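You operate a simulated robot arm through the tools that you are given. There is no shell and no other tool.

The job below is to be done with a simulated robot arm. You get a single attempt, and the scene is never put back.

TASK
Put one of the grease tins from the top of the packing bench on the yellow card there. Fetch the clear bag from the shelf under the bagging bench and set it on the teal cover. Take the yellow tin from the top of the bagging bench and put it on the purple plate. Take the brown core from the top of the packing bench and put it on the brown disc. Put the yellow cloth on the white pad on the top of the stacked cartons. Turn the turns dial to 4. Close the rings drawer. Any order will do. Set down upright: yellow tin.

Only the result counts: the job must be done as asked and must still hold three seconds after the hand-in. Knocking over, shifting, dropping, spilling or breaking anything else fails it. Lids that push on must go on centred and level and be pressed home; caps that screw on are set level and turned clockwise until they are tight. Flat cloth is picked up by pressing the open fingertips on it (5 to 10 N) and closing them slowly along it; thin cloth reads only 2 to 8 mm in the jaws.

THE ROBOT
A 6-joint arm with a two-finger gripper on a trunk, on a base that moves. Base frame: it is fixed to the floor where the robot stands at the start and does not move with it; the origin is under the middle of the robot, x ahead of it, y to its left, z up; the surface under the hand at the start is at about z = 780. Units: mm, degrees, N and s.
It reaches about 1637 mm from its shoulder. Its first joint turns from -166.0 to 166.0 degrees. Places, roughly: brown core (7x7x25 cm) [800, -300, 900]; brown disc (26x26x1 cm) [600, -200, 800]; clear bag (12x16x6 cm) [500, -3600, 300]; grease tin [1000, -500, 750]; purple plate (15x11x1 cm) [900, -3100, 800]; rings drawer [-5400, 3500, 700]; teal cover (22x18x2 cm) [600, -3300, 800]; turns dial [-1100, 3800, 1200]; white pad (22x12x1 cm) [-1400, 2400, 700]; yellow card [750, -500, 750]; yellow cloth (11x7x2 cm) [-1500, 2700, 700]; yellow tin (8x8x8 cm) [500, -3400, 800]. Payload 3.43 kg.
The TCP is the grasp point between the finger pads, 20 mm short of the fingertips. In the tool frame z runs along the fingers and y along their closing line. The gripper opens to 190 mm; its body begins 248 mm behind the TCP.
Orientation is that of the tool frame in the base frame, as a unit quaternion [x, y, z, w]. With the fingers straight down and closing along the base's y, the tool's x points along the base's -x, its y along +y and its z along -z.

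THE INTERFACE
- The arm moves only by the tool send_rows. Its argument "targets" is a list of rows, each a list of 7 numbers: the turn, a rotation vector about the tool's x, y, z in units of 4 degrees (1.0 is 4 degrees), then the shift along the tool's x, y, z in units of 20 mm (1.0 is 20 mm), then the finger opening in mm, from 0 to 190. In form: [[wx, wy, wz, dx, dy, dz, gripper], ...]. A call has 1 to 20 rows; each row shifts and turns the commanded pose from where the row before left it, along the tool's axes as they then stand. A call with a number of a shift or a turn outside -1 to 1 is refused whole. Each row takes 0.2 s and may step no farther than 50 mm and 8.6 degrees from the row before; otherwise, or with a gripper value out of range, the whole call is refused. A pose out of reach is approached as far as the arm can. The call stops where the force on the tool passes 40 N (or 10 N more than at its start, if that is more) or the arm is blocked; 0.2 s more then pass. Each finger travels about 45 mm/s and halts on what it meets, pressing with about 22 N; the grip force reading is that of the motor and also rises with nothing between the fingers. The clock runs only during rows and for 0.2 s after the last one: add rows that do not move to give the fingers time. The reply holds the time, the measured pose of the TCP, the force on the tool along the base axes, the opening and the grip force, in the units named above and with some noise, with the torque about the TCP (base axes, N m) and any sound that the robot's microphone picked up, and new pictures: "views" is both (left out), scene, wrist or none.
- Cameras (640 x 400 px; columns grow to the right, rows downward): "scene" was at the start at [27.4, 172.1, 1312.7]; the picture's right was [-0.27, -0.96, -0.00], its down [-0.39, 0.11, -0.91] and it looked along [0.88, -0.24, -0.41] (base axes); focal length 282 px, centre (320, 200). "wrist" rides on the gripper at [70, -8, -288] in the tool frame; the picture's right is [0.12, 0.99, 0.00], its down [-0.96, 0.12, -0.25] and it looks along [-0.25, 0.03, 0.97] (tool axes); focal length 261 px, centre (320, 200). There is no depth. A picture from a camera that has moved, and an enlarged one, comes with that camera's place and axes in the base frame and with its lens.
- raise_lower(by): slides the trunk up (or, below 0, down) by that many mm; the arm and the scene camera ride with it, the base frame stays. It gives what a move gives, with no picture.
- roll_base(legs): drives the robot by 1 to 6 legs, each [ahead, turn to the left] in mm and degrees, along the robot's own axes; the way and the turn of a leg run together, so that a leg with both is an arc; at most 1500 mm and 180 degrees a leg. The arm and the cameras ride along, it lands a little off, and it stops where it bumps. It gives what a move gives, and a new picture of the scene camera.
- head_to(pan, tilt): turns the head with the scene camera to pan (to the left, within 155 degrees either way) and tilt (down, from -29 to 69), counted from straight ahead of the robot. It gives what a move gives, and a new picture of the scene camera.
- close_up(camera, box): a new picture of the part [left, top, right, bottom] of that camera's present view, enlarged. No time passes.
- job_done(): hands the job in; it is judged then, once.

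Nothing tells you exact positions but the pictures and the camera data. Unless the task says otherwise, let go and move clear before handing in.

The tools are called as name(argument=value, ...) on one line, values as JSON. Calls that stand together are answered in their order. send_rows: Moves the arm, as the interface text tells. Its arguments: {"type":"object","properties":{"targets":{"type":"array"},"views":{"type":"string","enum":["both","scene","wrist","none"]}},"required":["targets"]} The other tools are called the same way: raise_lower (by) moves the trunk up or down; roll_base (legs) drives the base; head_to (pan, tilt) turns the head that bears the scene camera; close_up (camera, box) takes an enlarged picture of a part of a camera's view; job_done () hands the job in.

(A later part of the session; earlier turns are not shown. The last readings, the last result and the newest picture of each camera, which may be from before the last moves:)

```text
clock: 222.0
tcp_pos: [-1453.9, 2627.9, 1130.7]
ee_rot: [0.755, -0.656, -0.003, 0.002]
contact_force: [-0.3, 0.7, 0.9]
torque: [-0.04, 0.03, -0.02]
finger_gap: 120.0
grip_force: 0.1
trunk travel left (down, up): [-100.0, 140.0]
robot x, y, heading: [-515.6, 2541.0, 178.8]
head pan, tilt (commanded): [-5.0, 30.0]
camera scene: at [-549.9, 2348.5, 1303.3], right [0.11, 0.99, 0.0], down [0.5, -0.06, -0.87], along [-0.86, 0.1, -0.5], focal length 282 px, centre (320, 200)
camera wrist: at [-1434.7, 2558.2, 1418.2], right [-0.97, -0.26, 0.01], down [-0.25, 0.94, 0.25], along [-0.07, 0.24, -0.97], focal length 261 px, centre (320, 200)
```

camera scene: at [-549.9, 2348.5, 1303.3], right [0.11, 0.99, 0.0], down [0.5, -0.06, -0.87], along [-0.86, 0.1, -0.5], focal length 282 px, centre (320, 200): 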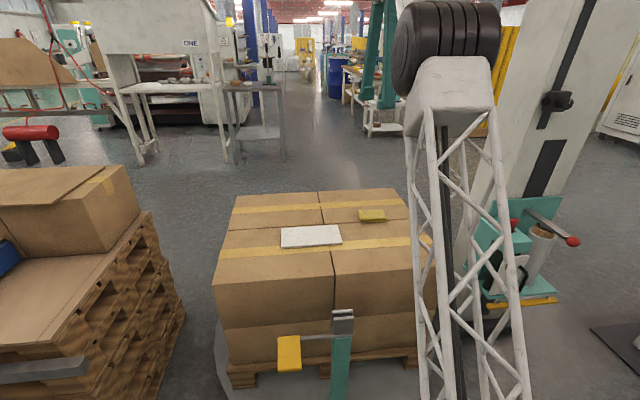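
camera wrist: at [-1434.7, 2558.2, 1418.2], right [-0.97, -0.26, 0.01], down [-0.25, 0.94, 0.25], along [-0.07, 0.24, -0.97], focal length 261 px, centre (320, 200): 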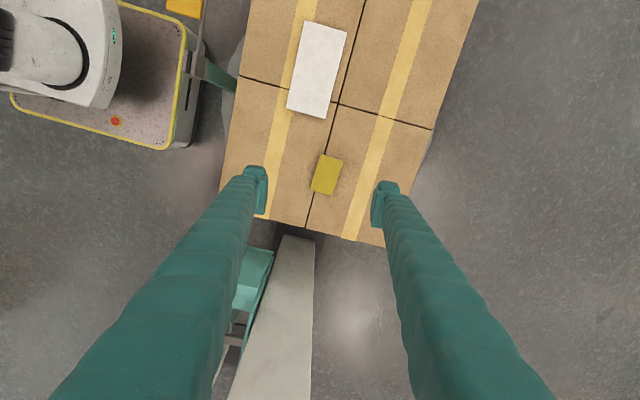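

send_rows(targets=[[0, 0, 1, 0, 0, 0, 120], [0, 0, 1, 0, 0, 0, 120], [0, 0, 0, -0.95, 0.9, 1, 120], [0, 0, 0, -0.95, 0.9, 1, 120], [0, 0, 0, 0, 0, 1, 120], [0, 0, 0, 0, 0, 1, 120], [0, 0, 0, 0, 0, 1, 120], [0, 0, 0, 0, 0, 1, 120], [0, 0, 0, 0, 0, 1, 120], [0, 0, 0, 0, 0, 1, 120], [0, 0, 0, 0, 0, 1, 120], [0, 0, 0, 0, 0, 1, 120], [0, 0, 0, 0, 0, 1, 120], [0, 0, 0, 0, 0, 1, 120], [0, 0, 0, 0, 0, 1, 120], [0, 0, 0, 0, 0, 1, 120], [0, 0, 0, 0, 0, 1, 120], [0, 0, 0, 0, 0, 1, 120], [0, 0, 0, 0, 0, 0, 120]], views="both")

```text
clock: 226.0
tcp_pos: [-1491.2, 2666.6, 809.4]
ee_rot: [0.708, -0.706, -0.002, 0.001]
contact_force: [-0.1, 0.1, 0.4]
torque: [-0.03, -0.02, 0.01]
finger_gap: 120.5
grip_force: 0.0
trunk travel left (down, up): [-100.0, 140.0]
robot x, y, heading: [-509.4, 2543.2, 178.7]
head pan, tilt (commanded): [-5.0, 30.0]
camera scene: at [-549.9, 2348.6, 1303.3], right [0.11, 0.99, 0.0], down [0.5, -0.06, -0.87], along [-0.86, 0.1, -0.5], focal length 282 px, centre (320, 200)
camera wrist: at [-1482.3, 2595.1, 1097.5], right [-0.99, -0.12, 0.01], down [-0.12, 0.96, 0.25], along [-0.04, 0.25, -0.97], focal length 261 px, centre (320, 200)
```

scene: 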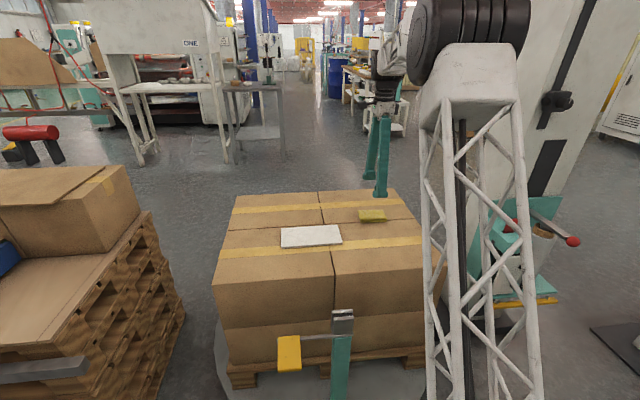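
wrist: 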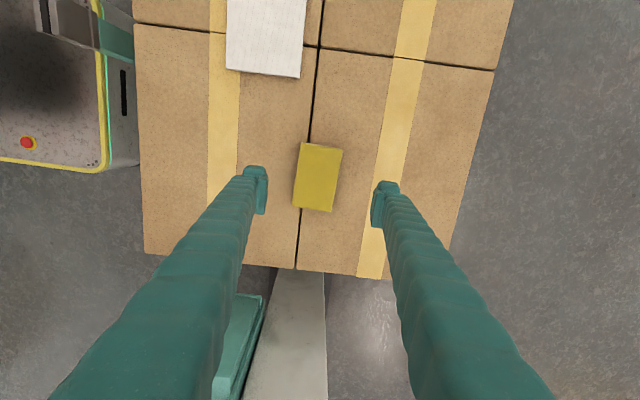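

send_rows(targets=[[0, 0, 0.68, -0.08, -0.12, 0, 105], [0, 0, 0, 0, 0, 1, 105], [0, 0, 0, 0, 0, 1, 105], [0, 0, 0, 0, 0, 1, 105], [0, 0, 0, 0, 0, 1, 105], [0, 0, 0, 0, 0, 1, 105], [0, 0, 0, 0, 0, 1, 105], [0, 0, 0, 0, 0, 0, 105]], views="both")

close_up(camera="scene", box=[320, 160, 440, 235])

```text
clock: 227.8
tcp_pos: [-1489.5, 2668.3, 689.8]
ee_rot: [-0.69, 0.723, 0.001, -0.001]
contact_force: [-0.5, 0.0, -0.5]
torque: [-0.03, 0.0, -0.03]
finger_gap: 105.0
grip_force: 0.1
trunk travel left (down, up): [-100.0, 140.0]
robot x, y, heading: [-517.8, 2542.2, 178.8]
head pan, tilt (commanded): [-5.0, 30.0]
camera scene: at [-549.9, 2348.6, 1303.3], right [0.11, 0.99, 0.0], down [0.5, -0.06, -0.87], along [-0.86, 0.1, -0.5], focal length 282 px, centre (320, 200)
camera wrist: at [-1484.5, 2596.5, 977.3], right [-1.0, -0.07, 0.01], down [-0.07, 0.97, 0.25], along [-0.02, 0.25, -0.97], focal length 261 px, centre (320, 200)
```

scene: 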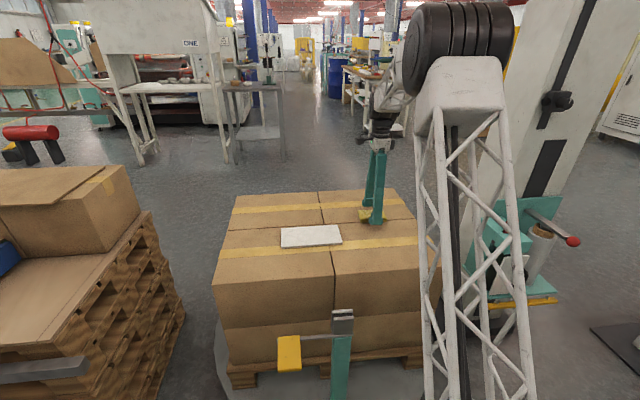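
wrist: 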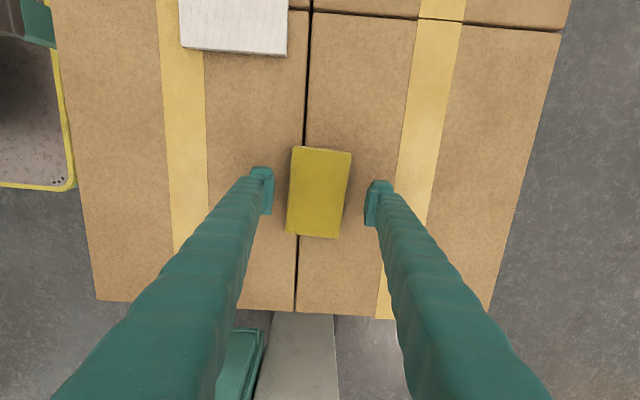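

```text
5.33 times, centred on (380, 198) of scene
camera zoom: at [-549.9, 2348.6, 1303.3], right [0.11, 0.99, 0.0], down [0.5, -0.06, -0.87], along [-0.86, 0.1, -0.5], focal length 1505 px, centre (0, 213)
```

zoom: 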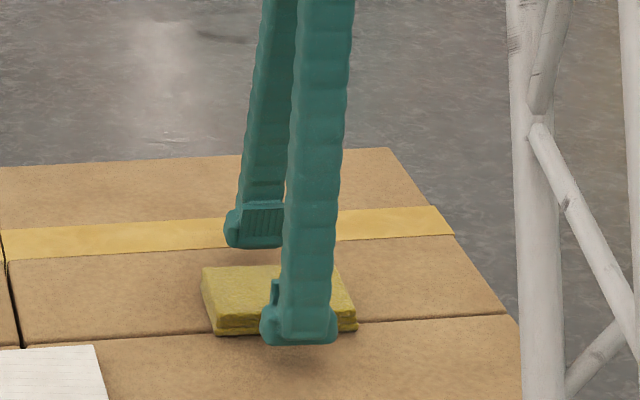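

send_rows(targets=[[0, 0, 0, 0, 0, 0.3, 105], [0, 0, 0, 0, 0, 0.2, 105], [0, 0, 0, 0, 0, 0.15, 105], [0, 0, 0, 0, 0, 0, 105]], views="none")

```text
clock: 228.8
tcp_pos: [-1489.6, 2667.5, 678.0]
ee_rot: [-0.691, 0.723, 0.002, -0.002]
contact_force: [-0.4, 0.3, 0.1]
torque: [-0.02, 0.01, 0.02]
finger_gap: 105.2
grip_force: 0.0
trunk travel left (down, up): [-100.0, 140.0]
robot x, y, heading: [-512.0, 2542.1, 178.7]
head pan, tilt (commanded): [-5.0, 30.0]
```

send_rows(targets=[[0, 0, 0, 0, 0, 0.1, 105], [0, 0, 0, 0, 0, 0.1, 105], [0, 0, 0, 0, 0, 0, 105]], views="none")

close_up(camera="scene", box=[320, 160, 440, 235])

```text
clock: 229.6
tcp_pos: [-1489.2, 2666.5, 676.0]
ee_rot: [-0.691, 0.723, 0.003, -0.003]
contact_force: [-2.1, -1.2, 23.2]
torque: [-0.12, -1.44, -0.13]
finger_gap: 105.3
grip_force: 1.4
trunk travel left (down, up): [-100.0, 140.0]
robot x, y, heading: [-512.9, 2538.4, 178.3]
head pan, tilt (commanded): [-5.0, 30.0]
```

```text
5.33 times, centred on (380, 198) of scene
camera zoom: at [-549.1, 2348.4, 1303.6], right [0.11, 0.99, 0.0], down [0.5, -0.05, -0.87], along [-0.86, 0.1, -0.5], focal length 1505 px, centre (0, 213)
```

zoom: 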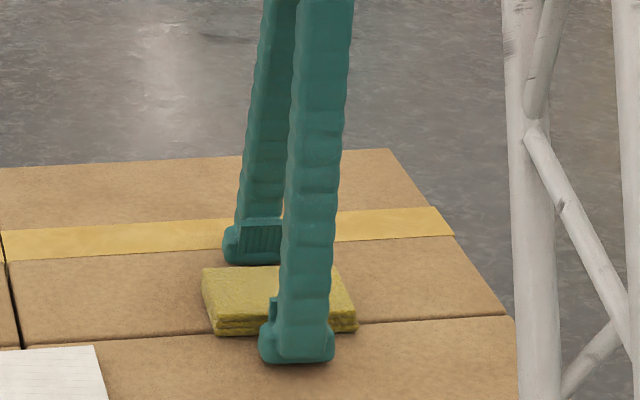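

send_rows(targets=[[0, 0, 0, 0, 0, -0.13, 105], [0, 0, 0, 0, 0, 0, 95], [0, 0, 0, 0, 0, 0, 85], [0, 0, 0, 0, 0, 0, 78], [0, 0, 0, 0, 0, 0, 70], [0, 0, 0, 0, 0, 0, 62], [0, 0, 0, 0, 0, 0, 55], [0, 0, 0, 0, 0, 0, 50], [0, 0, 0, 0, 0, 0, 45], [0, 0, 0, 0, 0, 0, 40]], views="wrist")

close_up(camera="scene", box=[320, 160, 440, 235])

```text
clock: 231.8
tcp_pos: [-1489.7, 2667.8, 678.1]
ee_rot: [-0.691, 0.723, 0.002, -0.003]
contact_force: [11.0, 2.3, 28.3]
torque: [0.0, -1.04, 0.12]
finger_gap: 66.9
grip_force: 21.6
trunk travel left (down, up): [-100.0, 140.0]
robot x, y, heading: [-511.0, 2541.5, 178.6]
head pan, tilt (commanded): [-5.0, 30.0]
camera wrist: at [-1483.1, 2596.7, 964.8], right [-1.0, -0.07, 0.01], down [-0.07, 0.97, 0.25], along [-0.03, 0.25, -0.97], focal length 261 px, centre (320, 200)
```

wrist: 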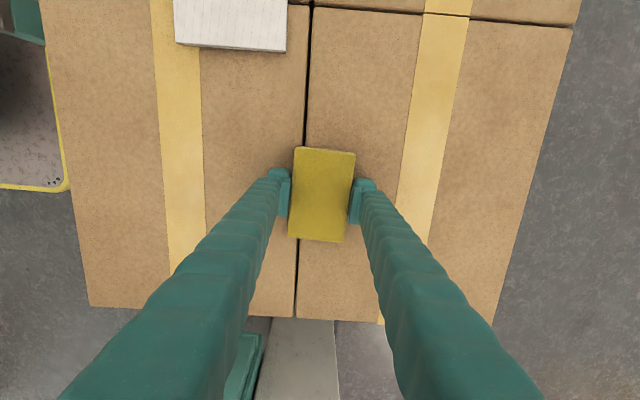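

```text
5.33 times, centred on (380, 198) of scene
camera zoom: at [-548.7, 2348.4, 1303.4], right [0.11, 0.99, 0.0], down [0.5, -0.06, -0.87], along [-0.86, 0.1, -0.5], focal length 1505 px, centre (0, 213)
```

zoom: 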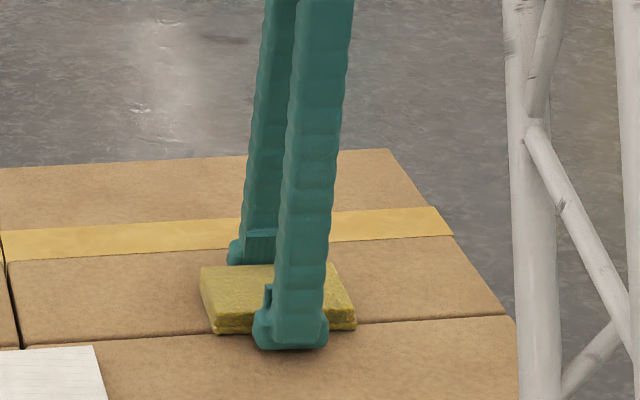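

send_rows(targets=[[0, 0, 0, 0, 0, -0.15, 40], [0, 0, 0, 0, 0, -0.3, 40], [0, 0, 0, 0, 0, -0.5, 40], [0, 0, 0, 0, 0, -1, 40], [0, 0, 0, 0, 0, -1, 40], [0, 0, 0, 0, 0, 0, 40]], views="both")

close_up(camera="scene", box=[320, 150, 440, 225])

```text
clock: 233.2
tcp_pos: [-1488.2, 2666.2, 735.7]
ee_rot: [-0.691, 0.723, 0.002, -0.002]
contact_force: [-0.7, 0.7, -0.3]
torque: [-0.02, 0.03, 0.0]
finger_gap: 66.6
grip_force: 22.3
trunk travel left (down, up): [-100.0, 140.0]
robot x, y, heading: [-510.3, 2542.2, 178.6]
head pan, tilt (commanded): [-5.0, 30.0]
camera scene: at [-549.9, 2348.6, 1303.3], right [0.11, 0.99, 0.0], down [0.5, -0.06, -0.87], along [-0.86, 0.1, -0.5], focal length 282 px, centre (320, 200)
camera wrist: at [-1483.2, 2595.7, 1022.5], right [-1.0, -0.07, 0.01], down [-0.07, 0.97, 0.25], along [-0.02, 0.25, -0.97], focal length 261 px, centre (320, 200)
```

scene: 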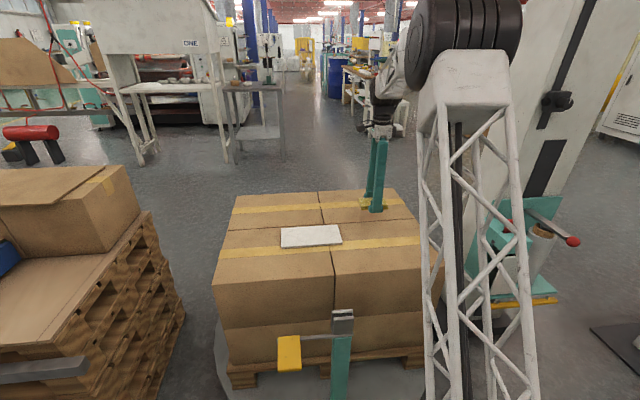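
wrist: 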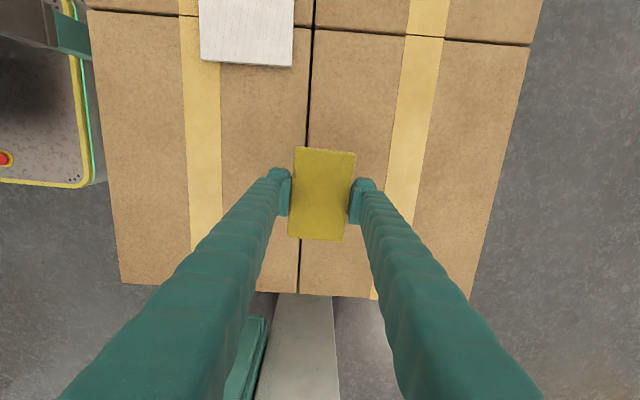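

```text
5.33 times, centred on (380, 188) of scene
camera zoom: at [-549.9, 2348.6, 1303.3], right [0.11, 0.99, 0.0], down [0.5, -0.06, -0.87], along [-0.86, 0.1, -0.5], focal length 1505 px, centre (0, 267)
```

zoom: 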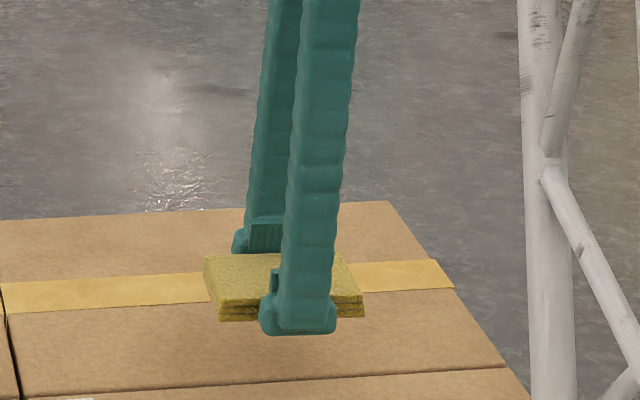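

send_rows(targets=[[0, 0, 0, 0.972, -0.435, -0.1, 40], [0, 0, 0, 0.972, -0.435, -0.1, 40], [0, 0, 0, 0.972, -0.435, 0, 40], [0, 0, 0, 0.972, -0.435, 0, 40], [0, 0, 0, 0.972, -0.435, 0, 40], [0, 0, 0, 0.972, -0.435, 0, 40], [0, 0, 0, 0.972, -0.435, 0, 40], [0, 0, 0, 0.972, -0.435, 0, 40], [0, 0, 0, 0.972, -0.435, 0, 40], [0, 0, 0, 0.972, -0.435, 0, 40], [0, 0, 0, 0.972, -0.435, 0, 40], [0, 0, 0, 0.972, -0.435, 0, 40], [0, 0, 0, 0.972, -0.435, 0, 40], [0, 0, 0, 0, 0, 0, 40]], views="both")

close_up(camera="scene", box=[250, 180, 410, 280])

```text
clock: 236.2
tcp_pos: [-1387.8, 2410.1, 738.1]
ee_rot: [-0.69, 0.723, 0.002, -0.002]
contact_force: [0.8, 0.1, -1.1]
torque: [0.03, 0.03, 0.0]
finger_gap: 66.6
grip_force: 21.8
trunk travel left (down, up): [-100.0, 140.0]
robot x, y, heading: [-515.6, 2537.2, 178.6]
head pan, tilt (commanded): [-5.0, 30.0]
camera scene: at [-550.0, 2348.4, 1303.3], right [0.11, 0.99, 0.0], down [0.5, -0.06, -0.87], along [-0.86, 0.1, -0.5], focal length 282 px, centre (320, 200)
camera wrist: at [-1383.4, 2339.1, 1025.5], right [-1.0, -0.07, 0.01], down [-0.07, 0.97, 0.25], along [-0.02, 0.25, -0.97], focal length 261 px, centre (320, 200)
```

scene: 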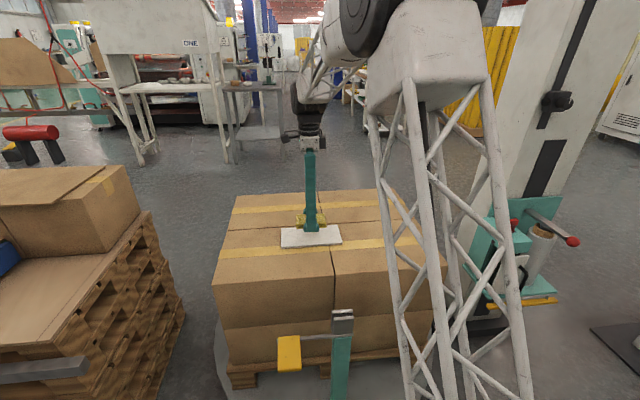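
wrist: 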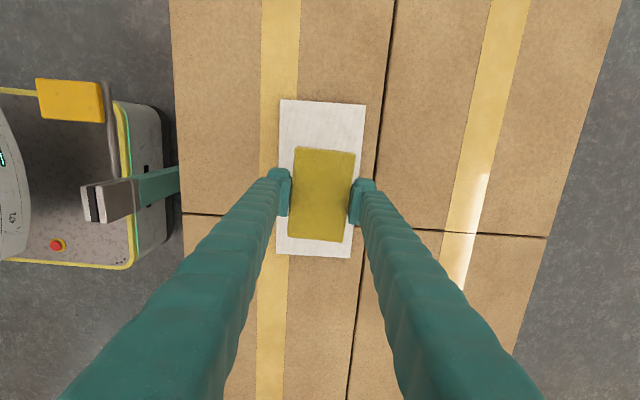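

```text
4.00 times, centred on (330, 230) of scene
camera zoom: at [-550.0, 2348.4, 1303.3], right [0.11, 0.99, 0.0], down [0.5, -0.06, -0.87], along [-0.86, 0.1, -0.5], focal length 1128 px, centre (280, 80)
```

zoom: 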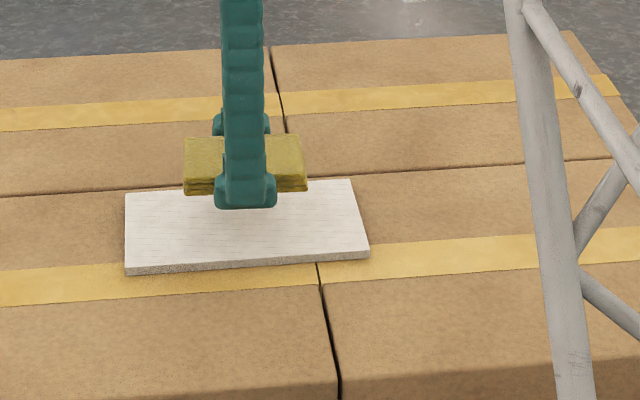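

send_rows(targets=[[0, 0, 0, 0, 0, 1, 40], [0, 0, 0, 0, 0, 1, 40], [0, 0, 0, 0, 0, 0.2, 40], [0, 0, 0, 0, 0, 0, 40]], views="none")

close_up(camera="scene", box=[250, 180, 410, 280])

```text
clock: 237.2
tcp_pos: [-1387.5, 2410.2, 693.6]
ee_rot: [-0.691, 0.723, 0.002, -0.002]
contact_force: [-1.0, 0.6, -0.6]
torque: [0.01, 0.0, -0.04]
finger_gap: 66.6
grip_force: 22.6
trunk travel left (down, up): [-100.0, 140.0]
robot x, y, heading: [-513.5, 2541.4, 178.7]
head pan, tilt (commanded): [-5.0, 30.0]
```

```text
4.00 times, centred on (330, 230) of scene
camera zoom: at [-549.9, 2348.4, 1303.3], right [0.11, 0.99, 0.0], down [0.5, -0.06, -0.87], along [-0.86, 0.1, -0.5], focal length 1128 px, centre (280, 80)
```

zoom: 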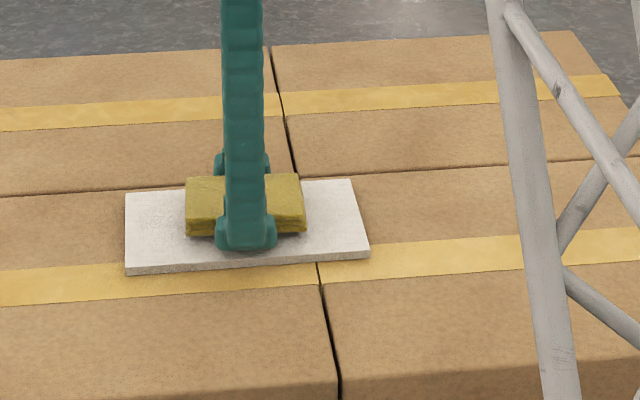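

send_rows(targets=[[0, 0, 0, 0, 0, 0.1, 40], [0, 0, 0, 0, 0, 0.1, 40], [0, 0, 0, 0, 0, 0, 40]], views="none")

```text
clock: 238.0
tcp_pos: [-1387.8, 2410.2, 691.0]
ee_rot: [-0.691, 0.723, 0.002, -0.002]
contact_force: [-0.6, 0.3, 0.5]
torque: [-0.02, -0.03, -0.01]
finger_gap: 66.8
grip_force: 21.9
trunk travel left (down, up): [-100.0, 140.0]
robot x, y, heading: [-514.8, 2538.3, 179.0]
head pan, tilt (commanded): [-5.0, 30.0]
```

send_rows(targets=[[0, 0, 0, 0, 0, 0.1, 40], [0, 0, 0, 0, 0, 0.05, 40], [0, 0, 0, 0, 0, 0, 40]], views="none")

```text
clock: 238.8
tcp_pos: [-1388.0, 2410.7, 687.6]
ee_rot: [-0.691, 0.723, 0.002, -0.002]
contact_force: [0.0, 0.1, 0.1]
torque: [0.01, -0.03, -0.04]
finger_gap: 66.5
grip_force: 21.7
trunk travel left (down, up): [-100.0, 140.0]
robot x, y, heading: [-513.8, 2540.5, 178.6]
head pan, tilt (commanded): [-5.0, 30.0]
```

send_rows(targets=[[0, 0, 0, 0, 0, 0.07, 40], [0, 0, 0, 0, 0, 0.05, 40], [0, 0, 0, 0, 0, 0, 40]], views="none")

```text
clock: 239.6
tcp_pos: [-1388.2, 2410.5, 686.6]
ee_rot: [-0.69, 0.724, 0.003, -0.002]
contact_force: [2.7, 2.5, 22.8]
torque: [0.04, -0.44, 0.06]
finger_gap: 66.7
grip_force: 21.7
trunk travel left (down, up): [-100.0, 140.0]
robot x, y, heading: [-514.7, 2539.5, 178.4]
head pan, tilt (commanded): [-5.0, 30.0]
```

send_rows(targets=[[0, 0, 0, 0, 0, -0.05, 40], [0, 0, 0, 0, 0, -0.02, 70], [0, 0, 0, 0, 0, -0.02, 75], [0, 0, 0, 0, 0, 0, 82], [0, 0, 0, 0, 0, 0, 90], [0, 0, 0, 0, 0, 0, 100], [0, 0, 0, 0, 0, -0.3, 100], [0, 0, 0, 0, 0, -1, 100], [0, 0, 0, 0, 0, -1, 100], [0, 0, 0, 0, 0, -1, 100], [0, 0, 0, 0, 0, -1, 100], [0, 0, 0, 0, 0, -1, 100], [0, 0, 0, 0, 0, -1, 100], [0, 0, 0, 0, 0, -1, 100], [0, 0, 0, 0, 0, -1, 100]], views="both")

close_up(camera="scene", box=[250, 180, 410, 280])

```text
clock: 242.8
tcp_pos: [-1387.7, 2407.9, 853.3]
ee_rot: [-0.69, 0.723, 0.002, -0.002]
contact_force: [-0.3, -0.4, 0.0]
torque: [0.03, -0.04, 0.01]
finger_gap: 100.1
grip_force: 0.0
trunk travel left (down, up): [-100.0, 140.0]
robot x, y, heading: [-513.3, 2536.0, 178.8]
head pan, tilt (commanded): [-5.0, 30.0]
camera scene: at [-550.0, 2348.4, 1303.2], right [0.11, 0.99, 0.0], down [0.5, -0.06, -0.87], along [-0.86, 0.1, -0.5], focal length 282 px, centre (320, 200)
camera wrist: at [-1382.3, 2337.8, 1140.9], right [-1.0, -0.07, 0.01], down [-0.07, 0.97, 0.25], along [-0.02, 0.25, -0.97], focal length 261 px, centre (320, 200)
```

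scene: 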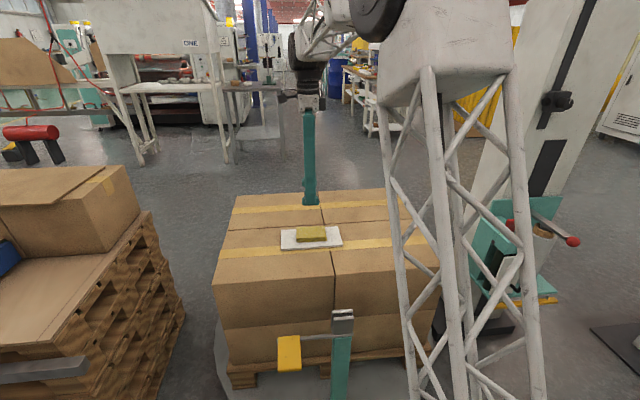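
wrist: 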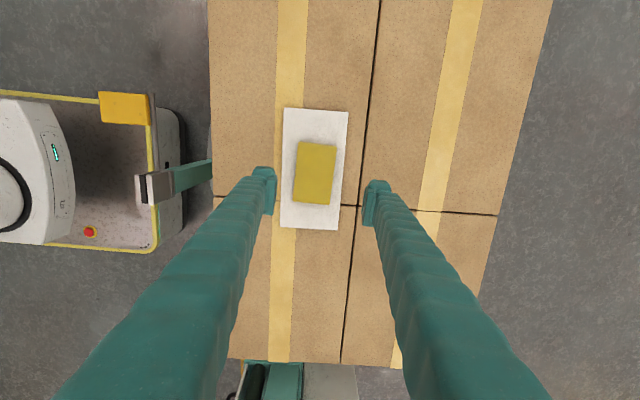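

```text
4.00 times, centred on (330, 230) of scene
camera zoom: at [-550.0, 2348.4, 1303.2], right [0.11, 0.99, 0.0], down [0.5, -0.06, -0.87], along [-0.86, 0.1, -0.5], focal length 1128 px, centre (280, 80)
```

zoom: 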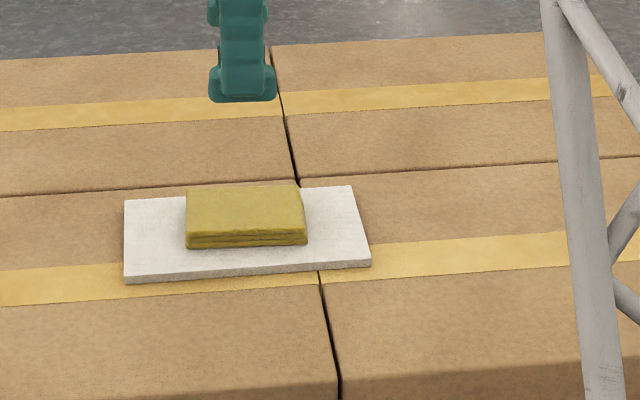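

The cloth is on the pad, but opening the fingers dragged the pad about 12 mm towards me. I'll nudge it back by closing the open fingers gently around the pad's edges, centred on its original position, without touching the cloth.

send_rows(targets=[[0, 0, 0, 0, 0.05, 0, 165], [0, 0, 0, 0, 0, 1, 165], [0, 0, 0, 0, 0, 1, 165], [0, 0, 0, 0, 0, 1, 165], [0, 0, 0, 0, 0, 1, 165], [0, 0, 0, 0, 0, 1, 165], [0, 0, 0, 0, 0, 1, 165], [0, 0, 0, 0, 0, 1, 165], [0, 0, 0, 0, 0, 0, 165]], views="both")

close_up(camera="scene", box=[250, 180, 410, 280])

close_up(camera="wrist", box=[200, 60, 440, 260])

```text
clock: 244.8
tcp_pos: [-1388.7, 2410.1, 712.4]
ee_rot: [-0.691, 0.723, 0.002, -0.002]
contact_force: [0.4, -0.4, 0.8]
torque: [0.01, 0.0, -0.03]
finger_gap: 164.9
grip_force: 0.0
trunk travel left (down, up): [-100.0, 140.0]
robot x, y, heading: [-515.6, 2544.4, 178.7]
head pan, tilt (commanded): [-5.0, 30.0]
camera scene: at [-549.9, 2348.4, 1303.3], right [0.11, 0.99, 0.0], down [0.5, -0.06, -0.87], along [-0.86, 0.1, -0.5], focal length 282 px, centre (320, 200)
camera wrist: at [-1383.5, 2338.8, 999.6], right [-1.0, -0.07, 0.01], down [-0.07, 0.97, 0.25], along [-0.02, 0.25, -0.97], focal length 261 px, centre (320, 200)
```

scene: 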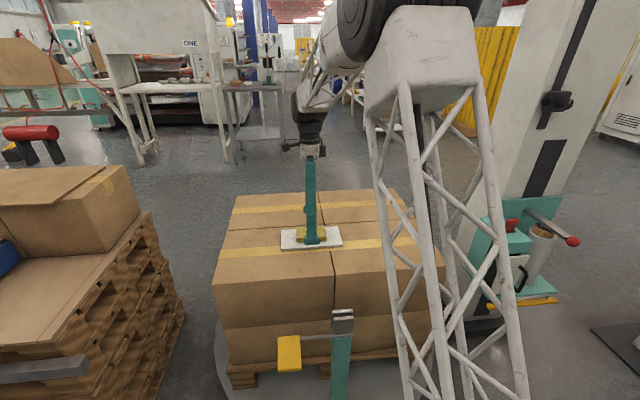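
wrist: 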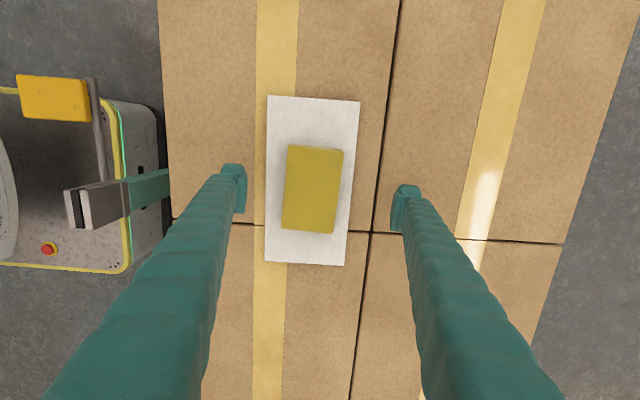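

```text
4.00 times, centred on (330, 230) of scene
camera zoom: at [-549.9, 2348.4, 1303.3], right [0.11, 0.99, 0.0], down [0.5, -0.06, -0.87], along [-0.86, 0.1, -0.5], focal length 1128 px, centre (280, 80)
```

zoom: 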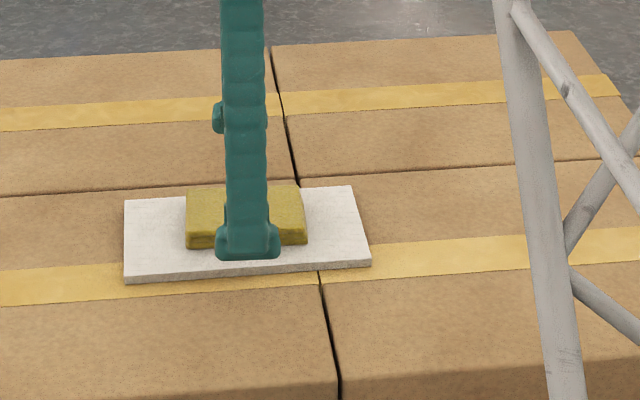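

```text
2.00 times, centred on (320, 160) of wrist
camera zoom: at [-1383.5, 2338.8, 999.6], right [-1.0, -0.07, 0.01], down [-0.07, 0.97, 0.25], along [-0.02, 0.25, -0.97], focal length 521 px, centre (320, 280)
```

zoom: 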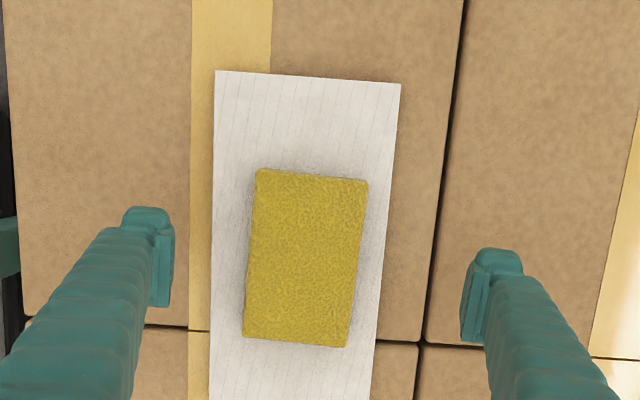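

send_rows(targets=[[0, 0, 0, 0, 0, 1, 165], [0, 0, 0, 0, 0, 0.4, 165], [0, 0, 0, 0, 0, 0.15, 165], [0, 0, 0, 0, 0, 0, 165]], views="none")

close_up(camera="scene", box=[260, 200, 380, 275])

```text
clock: 245.8
tcp_pos: [-1389.6, 2409.8, 680.8]
ee_rot: [-0.691, 0.723, 0.002, -0.001]
contact_force: [0.0, 0.1, -0.6]
torque: [0.01, 0.0, -0.01]
finger_gap: 165.0
grip_force: 0.1
trunk travel left (down, up): [-100.0, 140.0]
robot x, y, heading: [-513.4, 2540.3, 179.1]
head pan, tilt (commanded): [-5.0, 30.0]
```

```text
5.33 times, centred on (320, 238) of scene
camera zoom: at [-549.9, 2348.4, 1303.3], right [0.11, 0.99, 0.0], down [0.5, -0.06, -0.87], along [-0.86, 0.1, -0.5], focal length 1505 px, centre (320, 0)
```

zoom: 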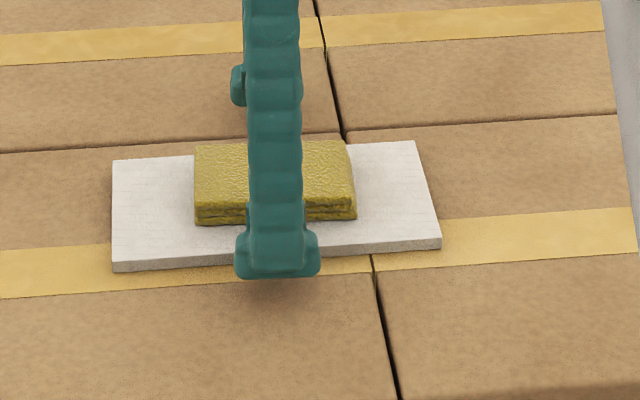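

send_rows(targets=[[0, 0, 0, 0, 0, 0.06, 160], [0, 0, 0, 0, 0, 0, 155], [0, 0, 0, 0, 0, 0, 151], [0, 0, 0, 0, 0, 0, 148], [0, 0, 0, 0, 0, 0, 146], [0, 0, 0, 0, 0, 0, 144], [0, 0, 0, 0, 0, 0, 142], [0, 0, 0, 0, 0, 0, 140], [0, 0, 0, 0, 0, 0, 140]], views="wrist")

close_up(camera="scene", box=[260, 200, 380, 275])

```text
clock: 247.8
tcp_pos: [-1388.8, 2410.6, 681.0]
ee_rot: [-0.691, 0.723, 0.001, -0.002]
contact_force: [-0.1, -0.3, 0.1]
torque: [-0.02, 0.01, 0.01]
finger_gap: 140.1
grip_force: 0.0
trunk travel left (down, up): [-100.0, 140.0]
robot x, y, heading: [-511.8, 2537.7, 178.8]
head pan, tilt (commanded): [-5.0, 30.0]
camera wrist: at [-1383.9, 2338.7, 967.8], right [-1.0, -0.07, 0.01], down [-0.07, 0.97, 0.25], along [-0.02, 0.25, -0.97], focal length 261 px, centre (320, 200)
```

wrist: 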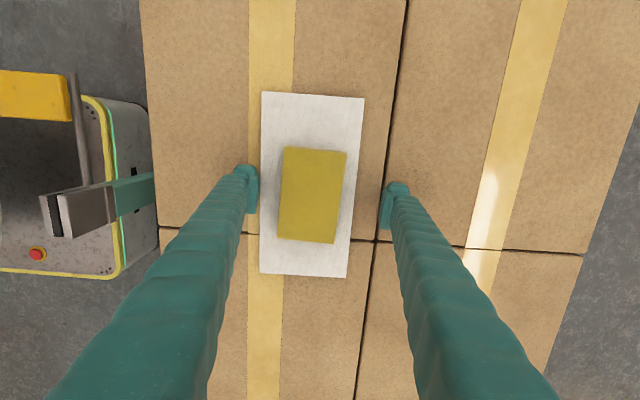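

```text
5.33 times, centred on (320, 238) of scene
camera zoom: at [-549.9, 2348.4, 1303.3], right [0.11, 0.99, 0.0], down [0.5, -0.06, -0.87], along [-0.86, 0.1, -0.5], focal length 1505 px, centre (320, 0)
```

zoom: 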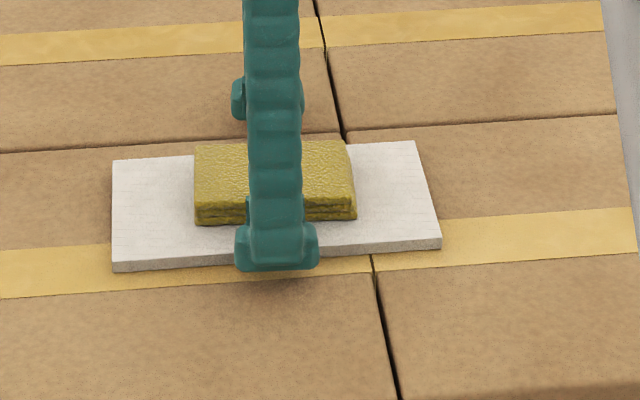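

send_rows(targets=[[0, 0, 0, 0, 0, 0, 138], [0, 0, 0, 0, 0, 0, 136], [0, 0, 0, 0, 0, 0, 134], [0, 0, 0, 0, 0, 0, 132], [0, 0, 0, 0, 0, 0, 130], [0, 0, 0, 0, 0, 0, 128], [0, 0, 0, 0, 0, 0, 126], [0, 0, 0, 0, 0, 0, 124], [0, 0, 0, 0, 0, 0, 122], [0, 0, 0, 0, 0, 0, 121], [0, 0, 0, 0, 0, 0, 121]], views="wrist")

close_up(camera="scene", box=[260, 200, 380, 275])

```text
clock: 250.2
tcp_pos: [-1389.6, 2410.1, 682.2]
ee_rot: [-0.691, 0.723, 0.003, -0.002]
contact_force: [7.1, -0.7, 21.6]
torque: [-0.26, -1.49, 0.0]
finger_gap: 126.9
grip_force: 5.4
trunk travel left (down, up): [-100.0, 140.0]
robot x, y, heading: [-510.3, 2539.7, 178.7]
head pan, tilt (commanded): [-5.0, 30.0]
camera wrist: at [-1383.3, 2338.7, 968.9], right [-1.0, -0.07, 0.01], down [-0.07, 0.97, 0.25], along [-0.02, 0.25, -0.97], focal length 261 px, centre (320, 200)
```

wrist: 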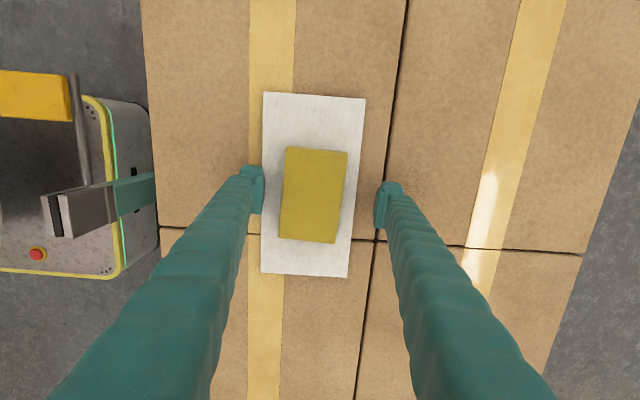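

```text
5.33 times, centred on (320, 238) of scene
camera zoom: at [-549.1, 2348.5, 1303.4], right [0.11, 0.99, 0.0], down [0.5, -0.06, -0.87], along [-0.86, 0.1, -0.5], focal length 1505 px, centre (320, 0)
```

zoom: 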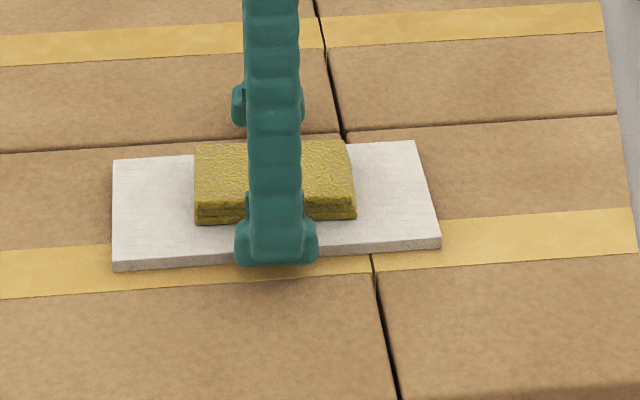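

send_rows(targets=[[0, 0, 0, 0, 0, 0, 130], [0, 0, 0, 0, 0, 0, 136], [0, 0, 0, 0, 0, 0, 142], [0, 0, 0, 0, 0, 0, 146], [0, 0, 0, 0, 0, 0, 146]], views="none")

close_up(camera="scene", box=[260, 200, 380, 275])

close_up(camera="wrist", box=[220, 80, 420, 290])

```text
clock: 251.4
tcp_pos: [-1389.5, 2409.7, 679.7]
ee_rot: [-0.692, 0.722, 0.002, -0.002]
contact_force: [0.4, 0.4, -0.1]
torque: [-0.04, 0.0, 0.0]
finger_gap: 145.9
grip_force: 0.2
trunk travel left (down, up): [-100.0, 140.0]
robot x, y, heading: [-516.8, 2540.5, 178.8]
head pan, tilt (commanded): [-5.0, 30.0]
```

```text
5.33 times, centred on (320, 238) of scene
camera zoom: at [-549.9, 2348.4, 1303.2], right [0.11, 0.99, 0.0], down [0.5, -0.06, -0.87], along [-0.86, 0.1, -0.5], focal length 1505 px, centre (320, 0)
```

zoom: 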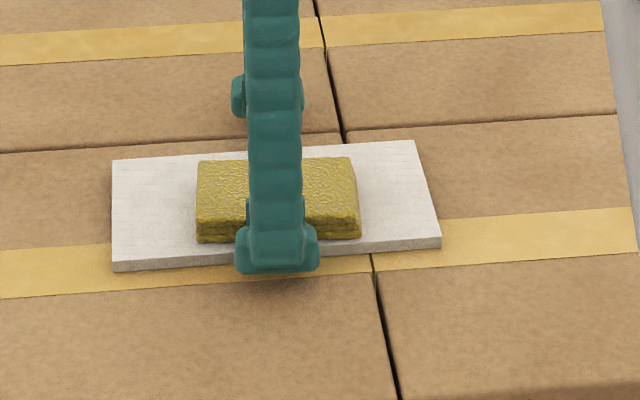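

```text
1.90 times, centred on (320, 185) of wrist
camera zoom: at [-1383.9, 2338.7, 967.7], right [-1.0, -0.07, 0.01], down [-0.07, 0.97, 0.25], along [-0.02, 0.25, -0.97], focal length 496 px, centre (320, 229)
```

zoom: 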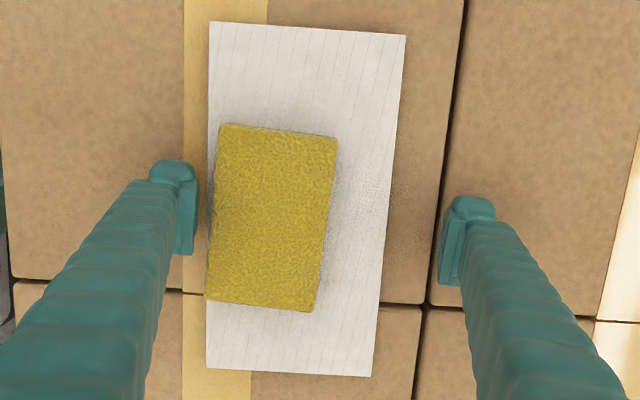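

The nudge did not take: the fingertip rode up on the pad edge and the cloth slid a little towards me. I'll pick the cloth up again from the pad, then use it pressed lightly on the pad to bring pad and cloth back together.

send_rows(targets=[[0, 0, 0, 0, 0, -0.5, 146], [0, 0, 0, 0, 0, -1, 146], [0, 0, 0, 0, 0, -1, 146], [0, 0, 0, 0, -0.72, -0.3, 120], [0, 0, 0, 0, -0.72, 0, 110], [0, 0, 0, 0, 0, 0, 105], [0, 0, 0, 0, 0, 0, 105]], views="wrist")

close_up(camera="wrist", box=[220, 80, 420, 290])

close_up(camera="scene", box=[260, 200, 380, 275])

```text
clock: 253.0
tcp_pos: [-1360.6, 2407.8, 735.7]
ee_rot: [-0.691, 0.723, 0.002, -0.002]
contact_force: [-0.1, -1.0, -0.9]
torque: [0.01, 0.0, -0.01]
finger_gap: 105.0
grip_force: 0.0
trunk travel left (down, up): [-100.0, 140.0]
robot x, y, heading: [-514.1, 2540.2, 178.6]
head pan, tilt (commanded): [-5.0, 30.0]
camera wrist: at [-1355.2, 2336.6, 1024.0], right [-1.0, -0.07, 0.01], down [-0.07, 0.97, 0.25], along [-0.02, 0.25, -0.97], focal length 261 px, centre (320, 200)
```

wrist: 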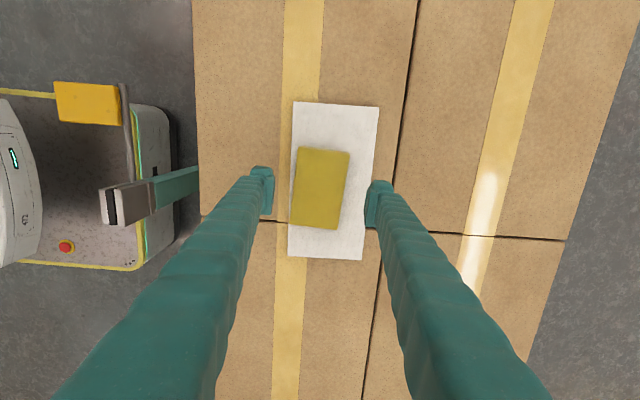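

```text
1.90 times, centred on (320, 185) of wrist
camera zoom: at [-1355.2, 2336.6, 1024.0], right [-1.0, -0.07, 0.01], down [-0.07, 0.97, 0.25], along [-0.02, 0.25, -0.97], focal length 496 px, centre (320, 229)
```

zoom: 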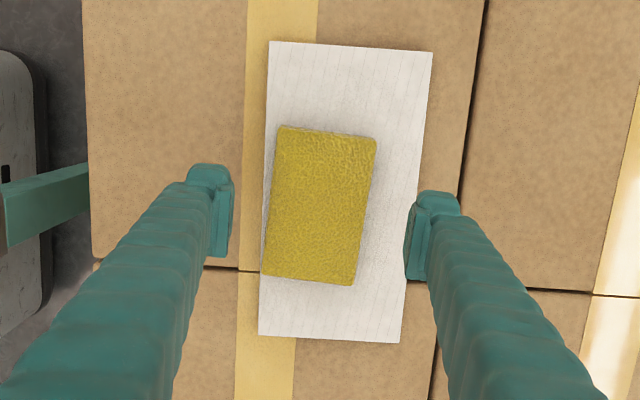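

```text
5.33 times, centred on (320, 238) of scene
camera zoom: at [-549.9, 2348.4, 1303.3], right [0.11, 0.99, 0.0], down [0.5, -0.06, -0.87], along [-0.86, 0.1, -0.5], focal length 1505 px, centre (320, 0)
```

zoom: 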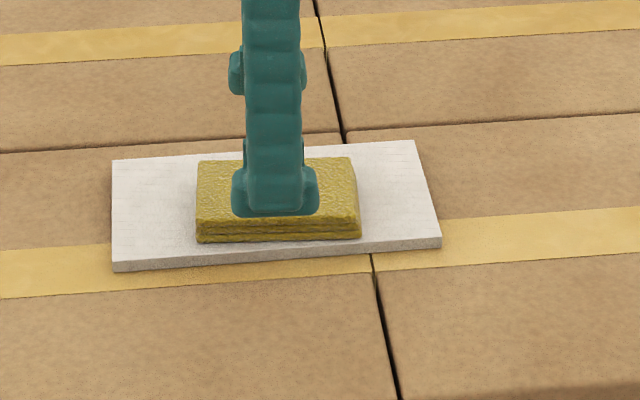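

send_rows(targets=[[0, 0, 0, 0, 0, 1, 105], [0, 0, 0, 0, 0, 1, 105], [0, 0, 0, 0, 0, 0.22, 105], [0, 0, 0, 0, 0, 0, 105]], views="none")

send_rows(targets=[[0, 0, 0, 0, 0, 0, 95], [0, 0, 0, 0, 0, 0, 87], [0, 0, 0, 0, 0, 0, 80], [0, 0, 0, 0, 0, 0, 74], [0, 0, 0, 0, 0, 0, 68], [0, 0, 0, 0, 0, 0, 62], [0, 0, 0, 0, 0, 0, 55], [0, 0, 0, 0, 0, 0, 45], [0, 0, 0, 0, 0, 0, 40]], views="wrist")

close_up(camera="scene", box=[260, 200, 380, 275])

```text
clock: 254.0
tcp_pos: [-1360.6, 2408.9, 691.7]
ee_rot: [-0.691, 0.723, 0.002, -0.002]
contact_force: [-1.3, -0.3, 0.1]
torque: [-0.01, -0.01, -0.02]
finger_gap: 105.0
grip_force: 0.0
trunk travel left (down, up): [-100.0, 140.0]
robot x, y, heading: [-515.3, 2542.3, 178.6]
head pan, tilt (commanded): [-5.0, 30.0]
```

```text
clock: 256.0
tcp_pos: [-1359.6, 2409.7, 691.3]
ee_rot: [-0.691, 0.723, 0.002, -0.001]
contact_force: [1.0, 0.3, 0.0]
torque: [-0.02, 0.01, 0.0]
finger_gap: 66.8
grip_force: 22.1
trunk travel left (down, up): [-100.0, 140.0]
robot x, y, heading: [-511.1, 2539.6, 178.8]
head pan, tilt (commanded): [-5.0, 30.0]
camera wrist: at [-1354.8, 2337.5, 979.5], right [-1.0, -0.07, 0.01], down [-0.07, 0.97, 0.25], along [-0.02, 0.25, -0.97], focal length 261 px, centre (320, 200)
```

wrist: 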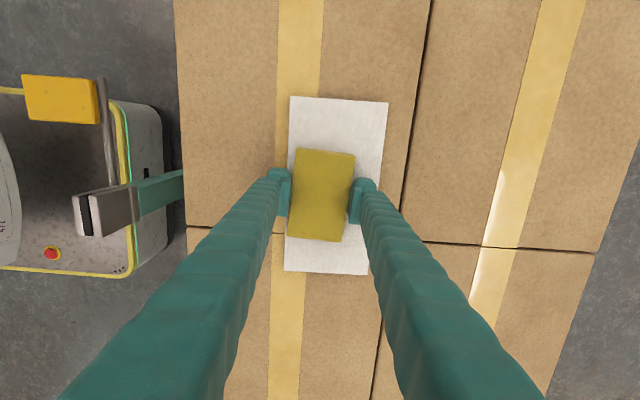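

```text
5.33 times, centred on (320, 238) of scene
camera zoom: at [-549.9, 2348.4, 1303.3], right [0.11, 0.99, 0.0], down [0.5, -0.06, -0.87], along [-0.86, 0.1, -0.5], focal length 1505 px, centre (320, 0)
```

zoom: 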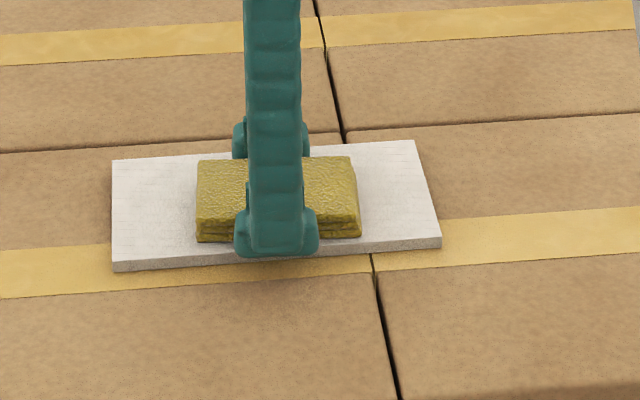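

send_rows(targets=[[0, 0, 0, 0, 0, -0.3, 40], [0, 0, 0, 0, 0, -0.4, 40], [0, 0, 0, 0.04, 0.8, 0, 40], [0, 0, 0, 0, 0, 0.4, 40], [0, 0, 0, 0, 0, 0.2, 40], [0, 0, 0, 0, 0, 0, 40]], views="wrist")

close_up(camera="scene", box=[260, 200, 380, 275])

```text
clock: 257.4
tcp_pos: [-1376.5, 2408.6, 694.6]
ee_rot: [-0.69, 0.723, 0.002, -0.001]
contact_force: [-0.3, 0.4, -0.3]
torque: [-0.01, 0.01, -0.01]
finger_gap: 66.9
grip_force: 22.0
trunk travel left (down, up): [-100.0, 140.0]
robot x, y, heading: [-514.0, 2543.6, 178.7]
head pan, tilt (commanded): [-5.0, 30.0]
camera wrist: at [-1370.7, 2337.5, 982.0], right [-1.0, -0.07, 0.01], down [-0.07, 0.97, 0.25], along [-0.02, 0.25, -0.97], focal length 261 px, centre (320, 200)
```

wrist: 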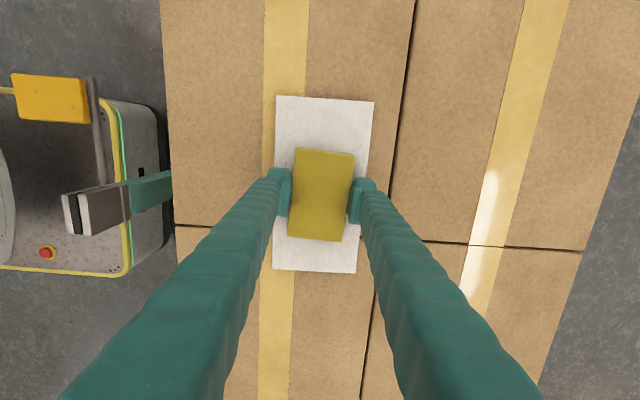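

```text
5.33 times, centred on (320, 238) of scene
camera zoom: at [-549.9, 2348.4, 1303.3], right [0.11, 0.99, 0.0], down [0.5, -0.06, -0.87], along [-0.86, 0.1, -0.5], focal length 1505 px, centre (320, 0)
```

zoom: 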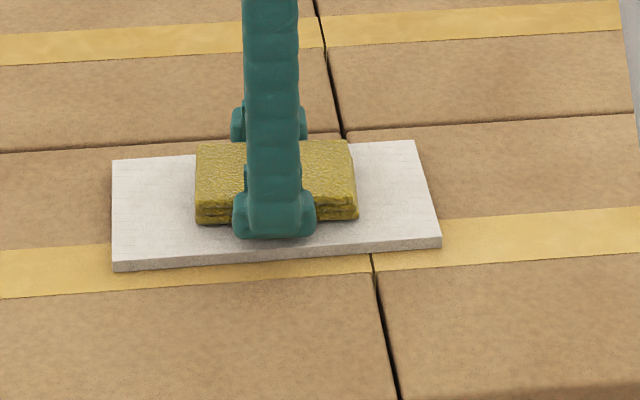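

Cloth is centred over the pad. I'll lower it until it presses lightly on the pad.

send_rows(targets=[[0, 0, 0, 0, 0, 0.1, 40], [0, 0, 0, 0, 0, 0.08, 40], [0, 0, 0, 0, 0, 0, 40]], views="none")

```text
clock: 258.2
tcp_pos: [-1375.6, 2407.9, 691.7]
ee_rot: [-0.691, 0.723, 0.002, -0.002]
contact_force: [-0.7, -0.9, 8.8]
torque: [-0.01, -0.07, -0.05]
finger_gap: 66.8
grip_force: 22.3
trunk travel left (down, up): [-100.0, 140.0]
robot x, y, heading: [-514.3, 2537.9, 178.8]
head pan, tilt (commanded): [-5.0, 30.0]
```

send_rows(targets=[[0, 0, 0, 0, 0, 0.03, 40], [0, 0, 0, 0, 0, 0, 40]], views="none")

```text
clock: 258.8
tcp_pos: [-1375.9, 2407.6, 690.7]
ee_rot: [-0.691, 0.723, 0.002, -0.003]
contact_force: [0.3, -0.6, 19.6]
torque: [0.01, -0.09, -0.06]
finger_gap: 66.5
grip_force: 22.2
trunk travel left (down, up): [-100.0, 140.0]
robot x, y, heading: [-511.6, 2540.9, 178.7]
head pan, tilt (commanded): [-5.0, 30.0]
```

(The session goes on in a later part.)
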